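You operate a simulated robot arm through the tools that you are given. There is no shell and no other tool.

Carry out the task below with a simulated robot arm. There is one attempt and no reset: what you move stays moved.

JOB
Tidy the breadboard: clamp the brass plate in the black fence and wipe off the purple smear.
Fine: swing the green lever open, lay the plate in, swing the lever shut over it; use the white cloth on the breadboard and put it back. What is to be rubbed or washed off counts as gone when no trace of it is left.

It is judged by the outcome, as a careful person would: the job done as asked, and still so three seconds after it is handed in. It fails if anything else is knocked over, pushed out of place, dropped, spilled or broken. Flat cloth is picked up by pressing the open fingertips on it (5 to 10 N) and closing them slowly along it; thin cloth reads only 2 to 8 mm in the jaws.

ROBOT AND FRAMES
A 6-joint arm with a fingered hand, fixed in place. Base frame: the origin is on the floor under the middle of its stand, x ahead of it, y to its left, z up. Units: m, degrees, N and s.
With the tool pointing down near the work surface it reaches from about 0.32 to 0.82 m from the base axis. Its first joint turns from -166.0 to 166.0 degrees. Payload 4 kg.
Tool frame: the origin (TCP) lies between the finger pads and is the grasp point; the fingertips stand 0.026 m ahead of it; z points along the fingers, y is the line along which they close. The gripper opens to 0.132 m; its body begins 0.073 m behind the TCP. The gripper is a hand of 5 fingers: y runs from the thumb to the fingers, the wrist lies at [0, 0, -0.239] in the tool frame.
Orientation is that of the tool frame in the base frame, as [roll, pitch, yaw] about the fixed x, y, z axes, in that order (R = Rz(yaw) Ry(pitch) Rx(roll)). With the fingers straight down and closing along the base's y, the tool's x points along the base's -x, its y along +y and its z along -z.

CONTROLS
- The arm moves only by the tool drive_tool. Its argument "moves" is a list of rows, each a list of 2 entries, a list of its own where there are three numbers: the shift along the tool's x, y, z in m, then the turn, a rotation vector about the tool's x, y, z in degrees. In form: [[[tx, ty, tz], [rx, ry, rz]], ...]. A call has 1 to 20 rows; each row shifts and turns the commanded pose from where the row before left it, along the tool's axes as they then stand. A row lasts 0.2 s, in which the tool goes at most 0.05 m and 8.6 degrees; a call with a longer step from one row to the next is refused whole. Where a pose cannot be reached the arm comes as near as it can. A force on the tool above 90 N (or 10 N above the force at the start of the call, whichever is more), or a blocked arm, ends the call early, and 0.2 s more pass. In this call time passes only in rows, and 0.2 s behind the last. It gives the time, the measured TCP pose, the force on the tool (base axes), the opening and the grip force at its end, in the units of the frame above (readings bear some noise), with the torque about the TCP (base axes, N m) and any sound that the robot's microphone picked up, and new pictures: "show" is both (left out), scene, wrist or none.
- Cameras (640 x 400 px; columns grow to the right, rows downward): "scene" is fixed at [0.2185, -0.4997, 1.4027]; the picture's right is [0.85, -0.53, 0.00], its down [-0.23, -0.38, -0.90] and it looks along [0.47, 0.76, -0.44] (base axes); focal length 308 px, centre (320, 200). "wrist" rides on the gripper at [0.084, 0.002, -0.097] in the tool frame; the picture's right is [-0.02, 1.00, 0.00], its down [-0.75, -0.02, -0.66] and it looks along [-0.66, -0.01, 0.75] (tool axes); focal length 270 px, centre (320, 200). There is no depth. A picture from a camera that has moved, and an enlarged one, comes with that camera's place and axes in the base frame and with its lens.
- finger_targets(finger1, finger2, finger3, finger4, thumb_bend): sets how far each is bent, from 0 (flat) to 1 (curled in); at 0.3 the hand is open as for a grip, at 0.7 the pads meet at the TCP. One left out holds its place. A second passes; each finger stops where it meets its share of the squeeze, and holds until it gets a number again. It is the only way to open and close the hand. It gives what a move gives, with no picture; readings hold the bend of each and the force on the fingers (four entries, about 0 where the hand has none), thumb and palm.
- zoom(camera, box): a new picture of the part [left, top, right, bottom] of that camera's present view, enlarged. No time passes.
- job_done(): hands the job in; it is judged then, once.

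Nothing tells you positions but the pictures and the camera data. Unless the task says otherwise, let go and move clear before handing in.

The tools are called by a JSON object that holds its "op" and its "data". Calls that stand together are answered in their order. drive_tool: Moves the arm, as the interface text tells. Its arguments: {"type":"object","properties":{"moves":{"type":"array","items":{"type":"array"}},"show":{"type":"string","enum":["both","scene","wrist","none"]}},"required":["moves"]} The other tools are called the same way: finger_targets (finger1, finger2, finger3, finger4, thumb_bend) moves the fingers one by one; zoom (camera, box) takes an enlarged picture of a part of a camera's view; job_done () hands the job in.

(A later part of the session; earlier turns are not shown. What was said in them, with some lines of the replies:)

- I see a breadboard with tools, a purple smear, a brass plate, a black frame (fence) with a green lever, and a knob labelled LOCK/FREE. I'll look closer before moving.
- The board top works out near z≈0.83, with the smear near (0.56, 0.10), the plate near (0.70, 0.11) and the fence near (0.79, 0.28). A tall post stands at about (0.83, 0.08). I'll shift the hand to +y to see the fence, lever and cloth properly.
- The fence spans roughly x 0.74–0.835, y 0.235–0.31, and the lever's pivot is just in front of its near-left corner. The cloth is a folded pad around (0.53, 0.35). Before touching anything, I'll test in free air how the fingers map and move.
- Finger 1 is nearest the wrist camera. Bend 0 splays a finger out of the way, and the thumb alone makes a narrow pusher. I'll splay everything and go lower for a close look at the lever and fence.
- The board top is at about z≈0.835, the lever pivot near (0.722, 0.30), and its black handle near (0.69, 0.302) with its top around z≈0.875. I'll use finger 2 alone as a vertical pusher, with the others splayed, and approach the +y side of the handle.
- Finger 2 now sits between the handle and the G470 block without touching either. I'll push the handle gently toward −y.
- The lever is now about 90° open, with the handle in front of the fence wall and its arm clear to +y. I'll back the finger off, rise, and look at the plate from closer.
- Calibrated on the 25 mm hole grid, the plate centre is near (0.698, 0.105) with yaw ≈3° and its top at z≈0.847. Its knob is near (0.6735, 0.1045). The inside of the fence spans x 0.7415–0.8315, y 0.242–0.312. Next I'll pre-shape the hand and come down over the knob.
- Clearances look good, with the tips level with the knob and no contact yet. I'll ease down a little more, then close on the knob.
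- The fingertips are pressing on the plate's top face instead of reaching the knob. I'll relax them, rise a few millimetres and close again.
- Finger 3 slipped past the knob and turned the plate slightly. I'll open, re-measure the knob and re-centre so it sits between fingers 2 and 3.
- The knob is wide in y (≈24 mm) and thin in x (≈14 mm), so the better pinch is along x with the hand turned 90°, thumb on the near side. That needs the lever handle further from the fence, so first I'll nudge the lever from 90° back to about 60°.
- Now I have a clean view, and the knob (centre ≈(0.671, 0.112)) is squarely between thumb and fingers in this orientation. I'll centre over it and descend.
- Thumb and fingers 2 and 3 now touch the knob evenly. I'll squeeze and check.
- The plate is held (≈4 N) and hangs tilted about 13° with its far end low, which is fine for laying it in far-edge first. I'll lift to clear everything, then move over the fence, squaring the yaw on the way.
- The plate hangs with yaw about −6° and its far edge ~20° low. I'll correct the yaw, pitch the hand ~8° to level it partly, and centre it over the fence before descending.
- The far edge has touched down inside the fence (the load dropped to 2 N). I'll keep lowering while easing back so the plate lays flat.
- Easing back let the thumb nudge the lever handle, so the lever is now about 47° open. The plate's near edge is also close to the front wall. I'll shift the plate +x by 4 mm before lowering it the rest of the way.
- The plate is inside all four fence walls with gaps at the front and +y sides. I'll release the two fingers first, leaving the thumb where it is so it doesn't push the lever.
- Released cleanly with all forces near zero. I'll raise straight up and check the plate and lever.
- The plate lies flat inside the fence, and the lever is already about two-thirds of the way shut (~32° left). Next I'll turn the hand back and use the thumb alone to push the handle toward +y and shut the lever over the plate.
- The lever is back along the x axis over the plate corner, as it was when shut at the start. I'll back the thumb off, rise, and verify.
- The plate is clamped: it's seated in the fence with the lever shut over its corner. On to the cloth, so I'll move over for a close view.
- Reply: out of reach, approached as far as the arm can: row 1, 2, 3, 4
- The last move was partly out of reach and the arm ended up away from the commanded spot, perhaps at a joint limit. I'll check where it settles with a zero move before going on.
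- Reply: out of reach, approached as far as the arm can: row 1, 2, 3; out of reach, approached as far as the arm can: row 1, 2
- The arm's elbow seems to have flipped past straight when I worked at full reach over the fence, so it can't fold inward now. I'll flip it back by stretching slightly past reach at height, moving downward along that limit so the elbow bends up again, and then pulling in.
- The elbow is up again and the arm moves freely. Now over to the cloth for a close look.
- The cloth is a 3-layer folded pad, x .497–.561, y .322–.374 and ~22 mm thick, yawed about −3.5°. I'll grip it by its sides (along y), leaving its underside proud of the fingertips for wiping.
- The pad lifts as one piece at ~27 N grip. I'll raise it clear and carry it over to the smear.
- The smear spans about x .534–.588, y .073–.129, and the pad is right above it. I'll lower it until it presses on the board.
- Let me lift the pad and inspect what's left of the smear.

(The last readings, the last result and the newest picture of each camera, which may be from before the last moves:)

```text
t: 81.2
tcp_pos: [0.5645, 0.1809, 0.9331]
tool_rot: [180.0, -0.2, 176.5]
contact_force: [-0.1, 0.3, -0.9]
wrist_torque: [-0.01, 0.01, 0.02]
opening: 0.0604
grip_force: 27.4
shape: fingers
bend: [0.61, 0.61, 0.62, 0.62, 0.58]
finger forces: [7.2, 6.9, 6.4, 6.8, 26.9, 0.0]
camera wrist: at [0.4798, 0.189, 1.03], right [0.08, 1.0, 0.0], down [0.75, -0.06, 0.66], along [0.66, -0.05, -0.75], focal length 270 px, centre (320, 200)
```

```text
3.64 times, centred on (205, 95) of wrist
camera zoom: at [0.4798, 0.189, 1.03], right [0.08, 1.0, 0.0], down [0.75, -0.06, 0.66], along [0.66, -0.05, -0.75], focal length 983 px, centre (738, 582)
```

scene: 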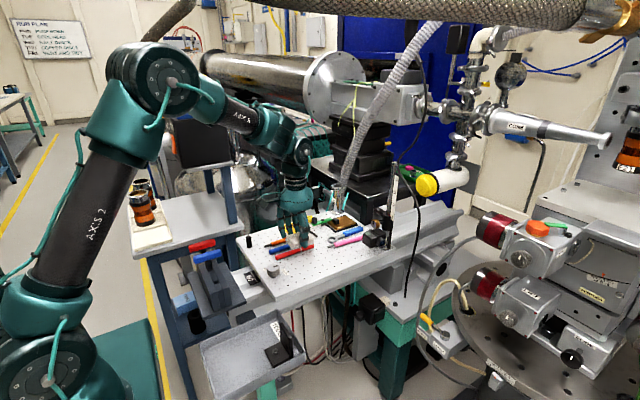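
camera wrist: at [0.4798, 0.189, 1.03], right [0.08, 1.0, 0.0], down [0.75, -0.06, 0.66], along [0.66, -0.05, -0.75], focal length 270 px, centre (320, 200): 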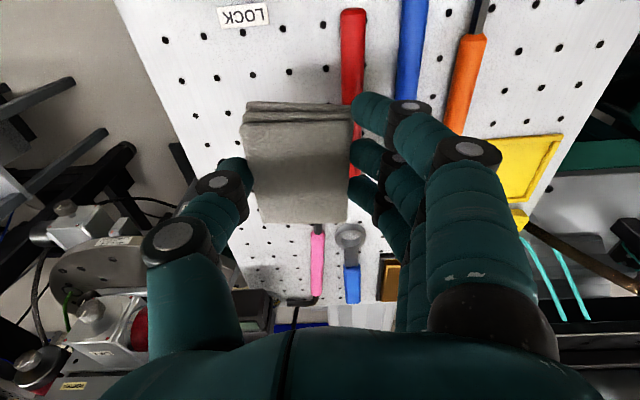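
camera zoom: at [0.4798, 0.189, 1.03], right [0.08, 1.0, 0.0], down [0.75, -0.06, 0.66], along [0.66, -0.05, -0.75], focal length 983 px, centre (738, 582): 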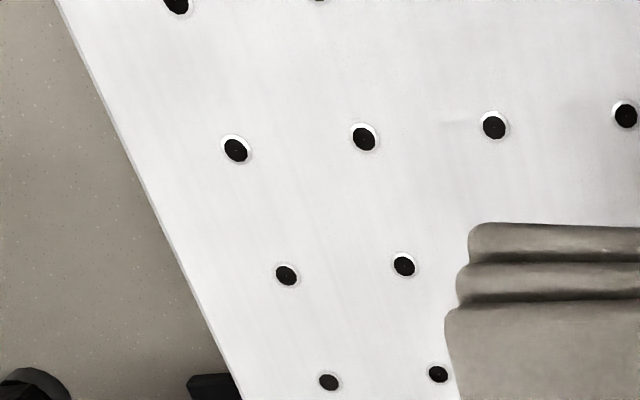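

The smear area is clean in both views. I'll carry the pad back to its original spot, which needs TCP ≈ (0.529, 0.356) given how the pad sits in the grip.

{"op": "drive_tool", "data": {"moves": [[[0.0092, 0.0345, 0], [0, 0, 0]], [[0.0092, 0.0345, 0], [0, 0, 0]], [[0.0092, 0.0345, 0], [0, 0, 0]], [[0.0092, 0.0345, 0], [0, 0, 0]], [[0.0093, 0.0346, 0], [0, 0, 0]]], "show": "none"}}

{"op": "drive_tool", "data": {"moves": [[[0, 0, 0.02], [0, 0, 0]], [[0, 0, 0.02], [0, 0, 0]]]}}

{"op": "zoom", "data": {"camera": "wrist", "box": [200, 80, 440, 230]}}

{"op": "zoom", "data": {"camera": "scene", "box": [245, 205, 305, 245]}}

```text
t: 82.4
tcp_pos: [0.5286, 0.3566, 0.932]
tool_rot: [180.0, 0.0, 176.6]
contact_force: [-0.6, 0.1, 0.3]
wrist_torque: [-0.05, 0.04, 0.0]
opening: 0.0611
grip_force: 27.3
shape: fingers
bend: [0.61, 0.61, 0.62, 0.62, 0.58]
finger forces: [7.0, 6.9, 6.4, 6.7, 27.0, 0.1]
```

```text
t: 83.0
tcp_pos: [0.5278, 0.3572, 0.8935]
tool_rot: [179.9, 0.1, 176.5]
contact_force: [-0.5, -0.6, -0.5]
wrist_torque: [0.0, -0.01, 0.02]
opening: 0.0609
grip_force: 26.6
shape: fingers
bend: [0.61, 0.61, 0.62, 0.62, 0.58]
finger forces: [7.1, 6.9, 6.5, 6.7, 26.9, 0.0]
camera wrist: at [0.4445, 0.365, 0.9897], right [0.08, 1.0, 0.0], down [0.75, -0.06, 0.66], along [0.66, -0.05, -0.75], focal length 270 px, centre (320, 200)
```

scene: 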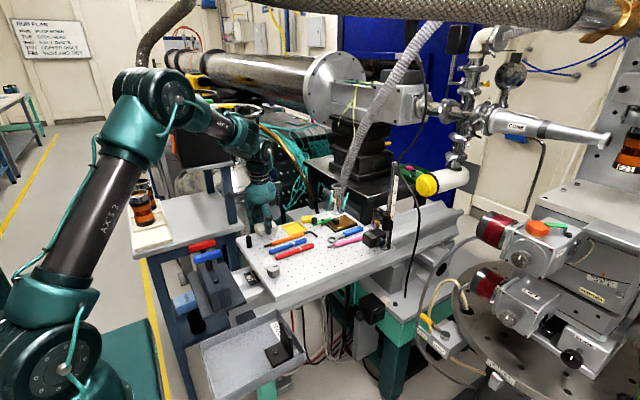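
wrist: 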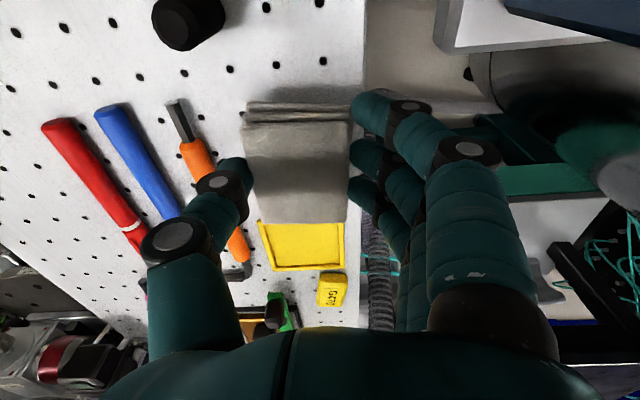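

```text
2.67 times, centred on (320, 155) of wrist
camera zoom: at [0.4445, 0.365, 0.9897], right [0.08, 1.0, 0.0], down [0.75, -0.06, 0.66], along [0.66, -0.05, -0.75], focal length 721 px, centre (320, 320)
```

zoom: 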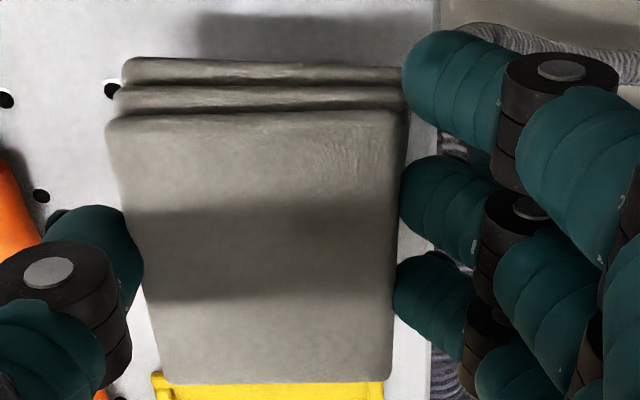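

```text
10.00 times, centred on (275, 225) of scene
camera zoom: at [0.2185, -0.4997, 1.4027], right [0.85, -0.53, 0.0], down [-0.23, -0.38, -0.9], along [0.47, 0.76, -0.44], focal length 3085 px, centre (770, -50)
```

zoom: 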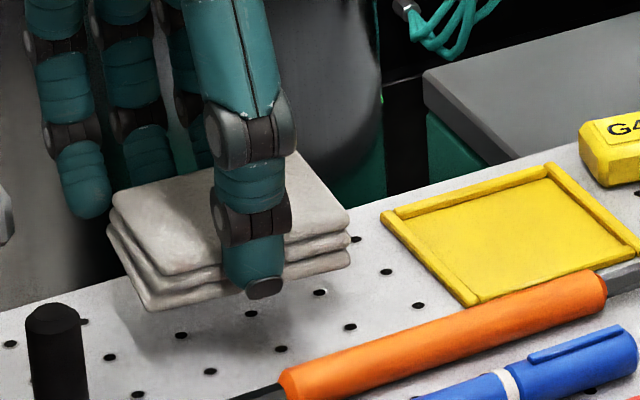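

{"op": "drive_tool", "data": {"moves": [[[-0.001, -0.001, 0.01], [0, 0, 0]], [[0, 0, 0.006], [0, 0, 0]], [[0, 0, 0.002], [0, 0, 0]]], "show": "none"}}

{"op": "zoom", "data": {"camera": "scene", "box": [245, 210, 305, 250]}}

```text
t: 83.8
tcp_pos: [0.5305, 0.3555, 0.8754]
tool_rot: [-179.9, 0.0, 176.6]
contact_force: [-0.1, -0.3, -0.4]
wrist_torque: [-0.03, -0.01, -0.03]
opening: 0.061
grip_force: 26.8
shape: fingers
bend: [0.61, 0.61, 0.62, 0.62, 0.58]
finger forces: [7.1, 6.9, 6.4, 6.7, 26.9, 0.0]
```

```text
10.00 times, centred on (275, 230) of scene
camera zoom: at [0.2185, -0.4997, 1.4027], right [0.85, -0.53, 0.0], down [-0.23, -0.38, -0.9], along [0.47, 0.76, -0.44], focal length 3085 px, centre (770, -100)
```

zoom: 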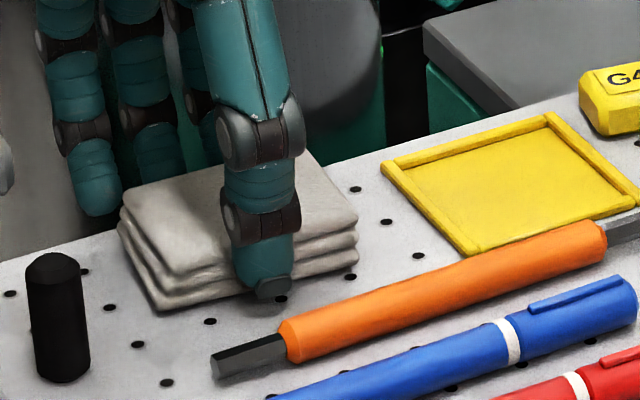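

{"op": "drive_tool", "data": {"moves": [[[0, 0, 0.0015], [0, 0, 0]]], "show": "none"}}

{"op": "finger_targets", "data": {"finger1": 0.56, "finger2": 0.56, "finger3": 0.56, "finger4": 0.56, "thumb_bend": 0.55}}

{"op": "zoom", "data": {"camera": "wrist", "box": [200, 80, 440, 230]}}

```text
t: 84.2
tcp_pos: [0.5304, 0.3556, 0.8735]
tool_rot: [180.0, -0.1, 176.5]
contact_force: [0.3, 0.0, -1.0]
wrist_torque: [0.02, 0.01, 0.01]
opening: 0.0609
grip_force: 27.4
shape: fingers
bend: [0.61, 0.61, 0.62, 0.62, 0.58]
finger forces: [7.1, 6.9, 6.5, 6.7, 26.9, 0.1]
```

```text
t: 85.2
tcp_pos: [0.53, 0.3541, 0.8748]
tool_rot: [-180.0, 0.0, 176.6]
contact_force: [-0.4, -1.4, 1.8]
wrist_torque: [-0.05, 0.0, 0.0]
opening: 0.0639
grip_force: 3.1
shape: fingers
bend: [0.55, 0.55, 0.56, 0.56, 0.54]
finger forces: [0.8, 0.7, 0.6, 0.4, 3.4, 0.1]
```

```text
2.67 times, centred on (320, 155) of wrist
camera zoom: at [0.446, 0.3638, 0.9698], right [0.08, 1.0, 0.0], down [0.75, -0.06, 0.66], along [0.66, -0.05, -0.75], focal length 721 px, centre (320, 320)
```

zoom: 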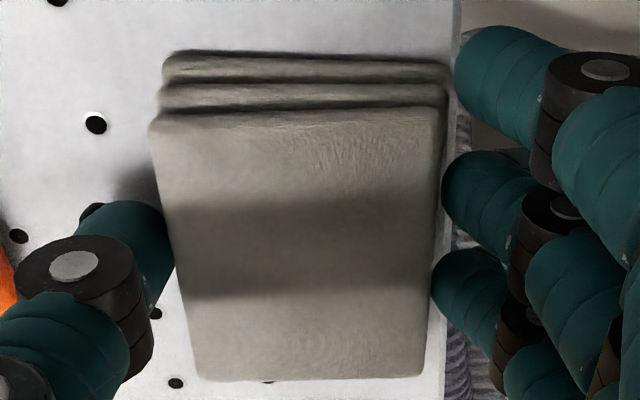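

{"op": "drive_tool", "data": {"moves": [[[0, -0.002, 0], [0, 0, 0]], [[0, -0.002, 0], [0, 0, 0]]], "show": "none"}}

{"op": "finger_targets", "data": {"finger1": 0.5, "finger2": 0.5, "finger3": 0.5, "finger4": 0.5, "thumb_bend": 0.52}}

{"op": "zoom", "data": {"camera": "wrist", "box": [200, 80, 440, 230]}}

{"op": "zoom", "data": {"camera": "scene", "box": [245, 210, 305, 250]}}

```text
t: 85.8
tcp_pos: [0.5299, 0.352, 0.8732]
tool_rot: [180.0, -0.1, 176.5]
contact_force: [0.4, 3.0, 1.8]
wrist_torque: [0.1, 0.01, 0.02]
opening: 0.0635
grip_force: 3.7
shape: fingers
bend: [0.55, 0.55, 0.55, 0.55, 0.54]
finger forces: [1.5, 1.2, 1.1, 0.9, 2.5, 0.0]
```

```text
t: 86.8
tcp_pos: [0.5297, 0.3512, 0.8731]
tool_rot: [180.0, 0.1, 176.5]
contact_force: [0.2, 0.6, 1.2]
wrist_torque: [0.0, 0.03, 0.01]
opening: 0.0715
grip_force: 0.1
shape: fingers
bend: [0.5, 0.5, 0.5, 0.5, 0.52]
finger forces: [0.0, 0.1, 0.1, 0.1, 0.0, 0.1]
```

```text
2.67 times, centred on (320, 155) of wrist
camera zoom: at [0.4459, 0.3597, 0.9696], right [0.08, 1.0, 0.0], down [0.75, -0.06, 0.66], along [0.66, -0.05, -0.75], focal length 721 px, centre (320, 320)
```

zoom: 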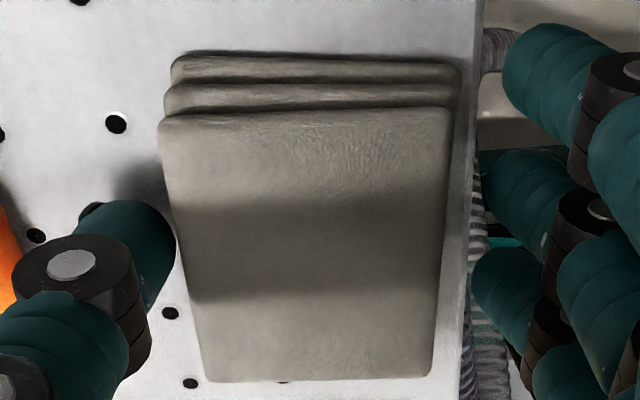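

```text
10.00 times, centred on (275, 230) of scene
camera zoom: at [0.2185, -0.4997, 1.4027], right [0.85, -0.53, 0.0], down [-0.23, -0.38, -0.9], along [0.47, 0.76, -0.44], focal length 3085 px, centre (770, -100)
```

zoom: 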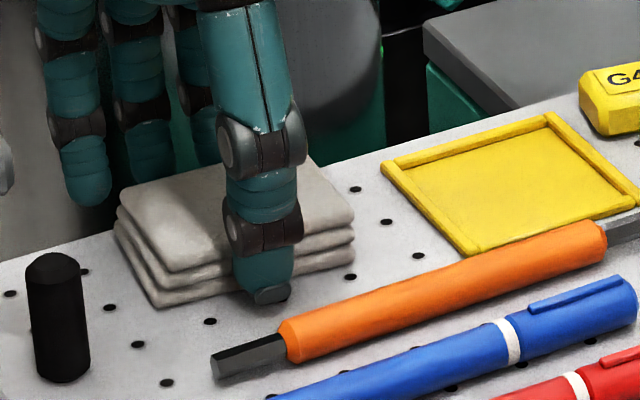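

The pad is back in place and released. I'll lift straight up, move clear, and do a final inspection of the whole board.

{"op": "drive_tool", "data": {"moves": [[[0, 0, -0.01], [0, 0, 0]], [[0, 0, -0.03], [0, 0, 0]], [[0, 0, -0.04], [0, 0, 0]], [[0, 0, -0.045], [0, 0, -3.5]], [[0, 0, -0.045], [0, 0, 0]], [[0.01, 0, -0.04], [0, 0, 0]], [[0.02, 0, -0.03], [0, 0, 0]]]}}

{"op": "zoom", "data": {"camera": "scene", "box": [230, 190, 410, 300]}}

{"op": "zoom", "data": {"camera": "wrist", "box": [100, 0, 400, 190]}}

{"op": "zoom", "data": {"camera": "scene", "box": [240, 210, 310, 260]}}

```text
t: 88.4
tcp_pos: [0.4997, 0.3521, 1.1142]
tool_rot: [-180.0, 0.0, 179.9]
contact_force: [0.3, -1.2, -0.3]
wrist_torque: [0.01, 0.03, -0.02]
opening: 0.0719
grip_force: 0.1
shape: fingers
bend: [0.5, 0.5, 0.5, 0.5, 0.52]
finger forces: [0.0, 0.1, 0.1, 0.1, 0.0, 0.0]
camera wrist: at [0.4153, 0.3552, 1.2109], right [0.02, 1.0, 0.0], down [0.75, -0.02, 0.66], along [0.66, -0.01, -0.75], focal length 270 px, centre (320, 200)
```

scene: 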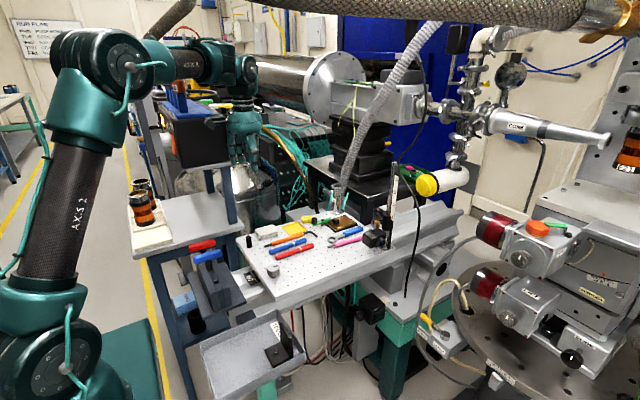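
wrist: 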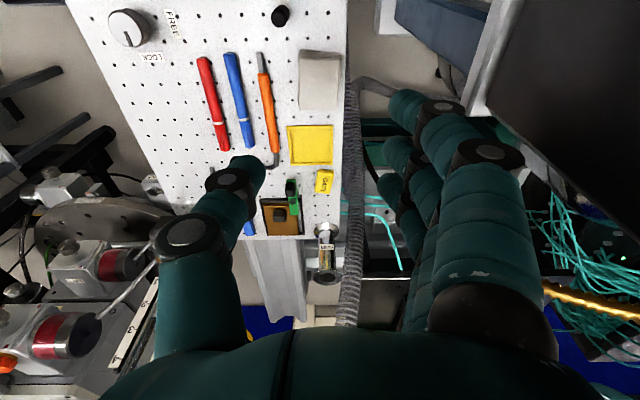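

```text
3.56 times, centred on (320, 245) of scene
camera zoom: at [0.2185, -0.4997, 1.4027], right [0.85, -0.53, 0.0], down [-0.23, -0.38, -0.9], along [0.47, 0.76, -0.44], focal length 1097 px, centre (320, 40)
```

zoom: 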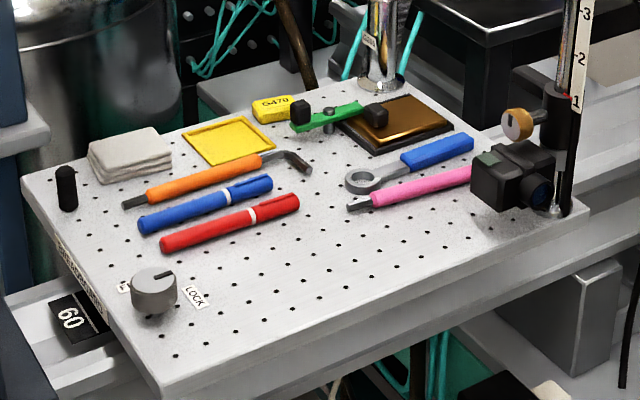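

```text
2.11 times, centred on (250, 95) of wrist
camera zoom: at [0.4153, 0.3552, 1.2109], right [0.02, 1.0, 0.0], down [0.75, -0.02, 0.66], along [0.66, -0.01, -0.75], focal length 569 px, centre (467, 421)
```

zoom: 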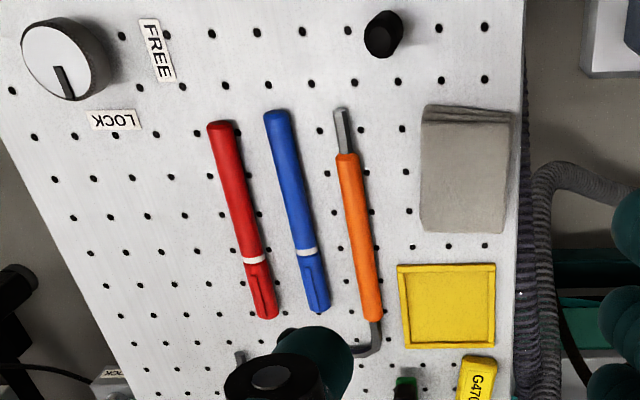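

```text
8.00 times, centred on (275, 235) of scene
camera zoom: at [0.2185, -0.4997, 1.4027], right [0.85, -0.53, 0.0], down [-0.23, -0.38, -0.9], along [0.47, 0.76, -0.44], focal length 2468 px, centre (680, -80)
```

zoom: 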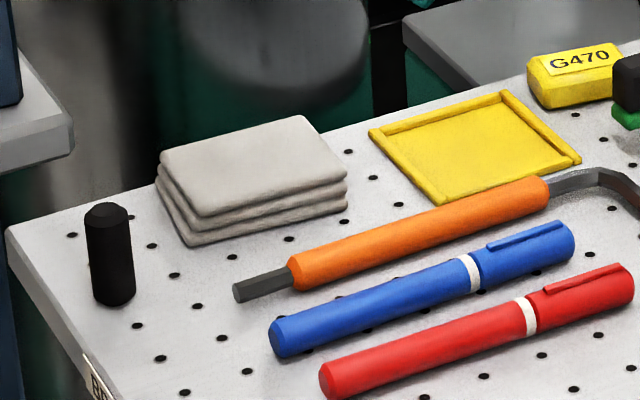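

{"op": "zoom", "data": {"camera": "scene", "box": [290, 190, 400, 270]}}

{"op": "zoom", "data": {"camera": "wrist", "box": [240, 150, 350, 250]}}

{"op": "zoom", "data": {"camera": "scene", "box": [310, 200, 370, 240]}}

```text
5.00 times, centred on (345, 230) of scene
camera zoom: at [0.2185, -0.4997, 1.4027], right [0.85, -0.53, 0.0], down [-0.23, -0.38, -0.9], along [0.47, 0.76, -0.44], focal length 1542 px, centre (195, 50)
```

zoom: 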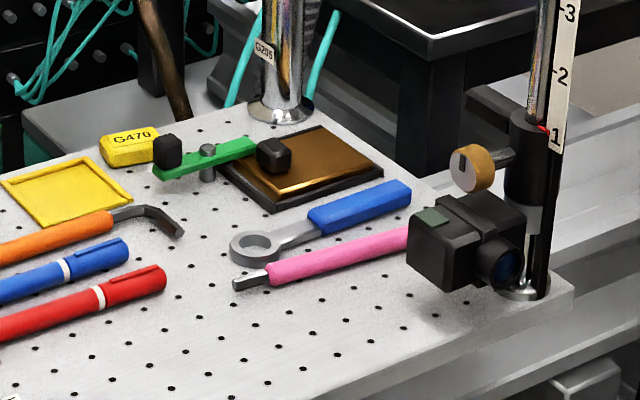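

```text
4.00 times, centred on (295, 200) of wrist
camera zoom: at [0.4153, 0.3552, 1.2109], right [0.02, 1.0, 0.0], down [0.75, -0.02, 0.66], along [0.66, -0.01, -0.75], focal length 1081 px, centre (420, 200)
```

zoom: 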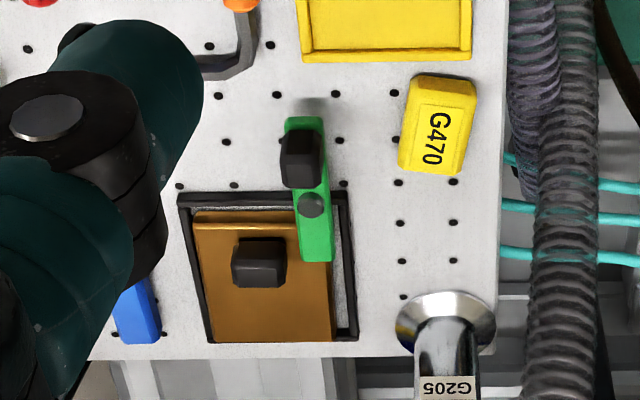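

```text
10.00 times, centred on (340, 220) of scene
camera zoom: at [0.2185, -0.4997, 1.4027], right [0.85, -0.53, 0.0], down [-0.23, -0.38, -0.9], along [0.47, 0.76, -0.44], focal length 3085 px, centre (120, 0)
```

zoom: 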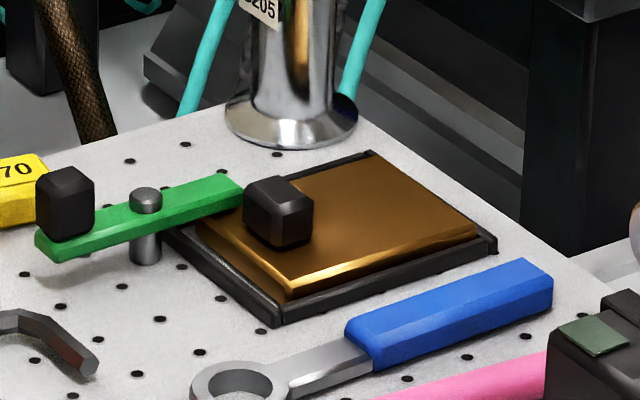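

{"op": "zoom", "data": {"camera": "wrist", "box": [100, 60, 210, 160]}}

{"op": "zoom", "data": {"camera": "scene", "box": [290, 250, 340, 285]}}

```text
4.00 times, centred on (155, 110) of wrist
camera zoom: at [0.4153, 0.3552, 1.2109], right [0.02, 1.0, 0.0], down [0.75, -0.02, 0.66], along [0.66, -0.01, -0.75], focal length 1081 px, centre (980, 560)
```

zoom: 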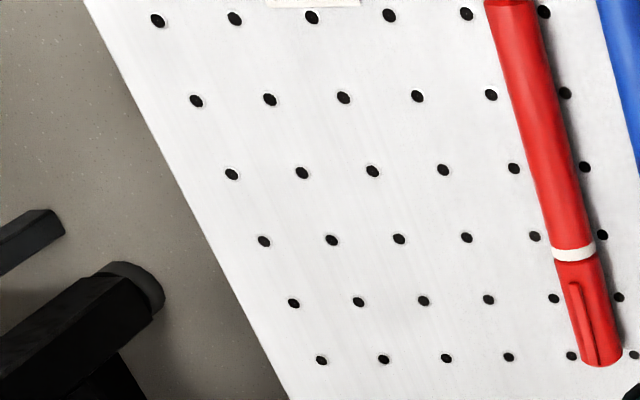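

```text
11.43 times, centred on (315, 268) of scene
camera zoom: at [0.2185, -0.4997, 1.4027], right [0.85, -0.53, 0.0], down [-0.23, -0.38, -0.9], along [0.47, 0.76, -0.44], focal length 3526 px, centre (377, -571)
```

zoom: 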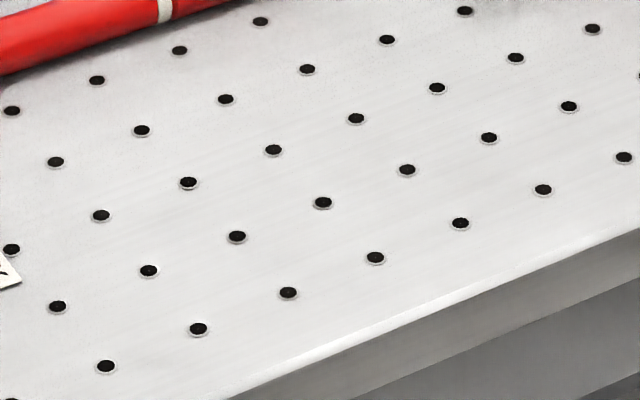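

Everything checks out. The brass plate lies flat in the black fence with the green lever shut over its corner, no trace of the smear is visible in either view, and the cloth is back within a few millimetres of where it was. Nothing else has moved and the hand is clear, so I'm handing in the job.

{"op": "job_done", "data": {}}

```text
The job is handed in.
```

The job is handed in, and my last checks of the board showed both parts done.

- **Plate:** it lies flat inside the black fence, pushed toward the far wall. The green lever is shut over one corner, back at the angle it had at the start.
- **Smear:** I wiped it off with the white cloth, and no trace showed in either camera's close-ups.
- **Cloth:** it is back on the breadboard, within a few millimetres of where it was.

In the final pictures everything else on the board was where it started, and the hand was open and clear above the board.

While I was laying the plate in, the thumb nudged the lever partway shut. It did not touch the plate or anything else, and I closed the lever properly afterwards.
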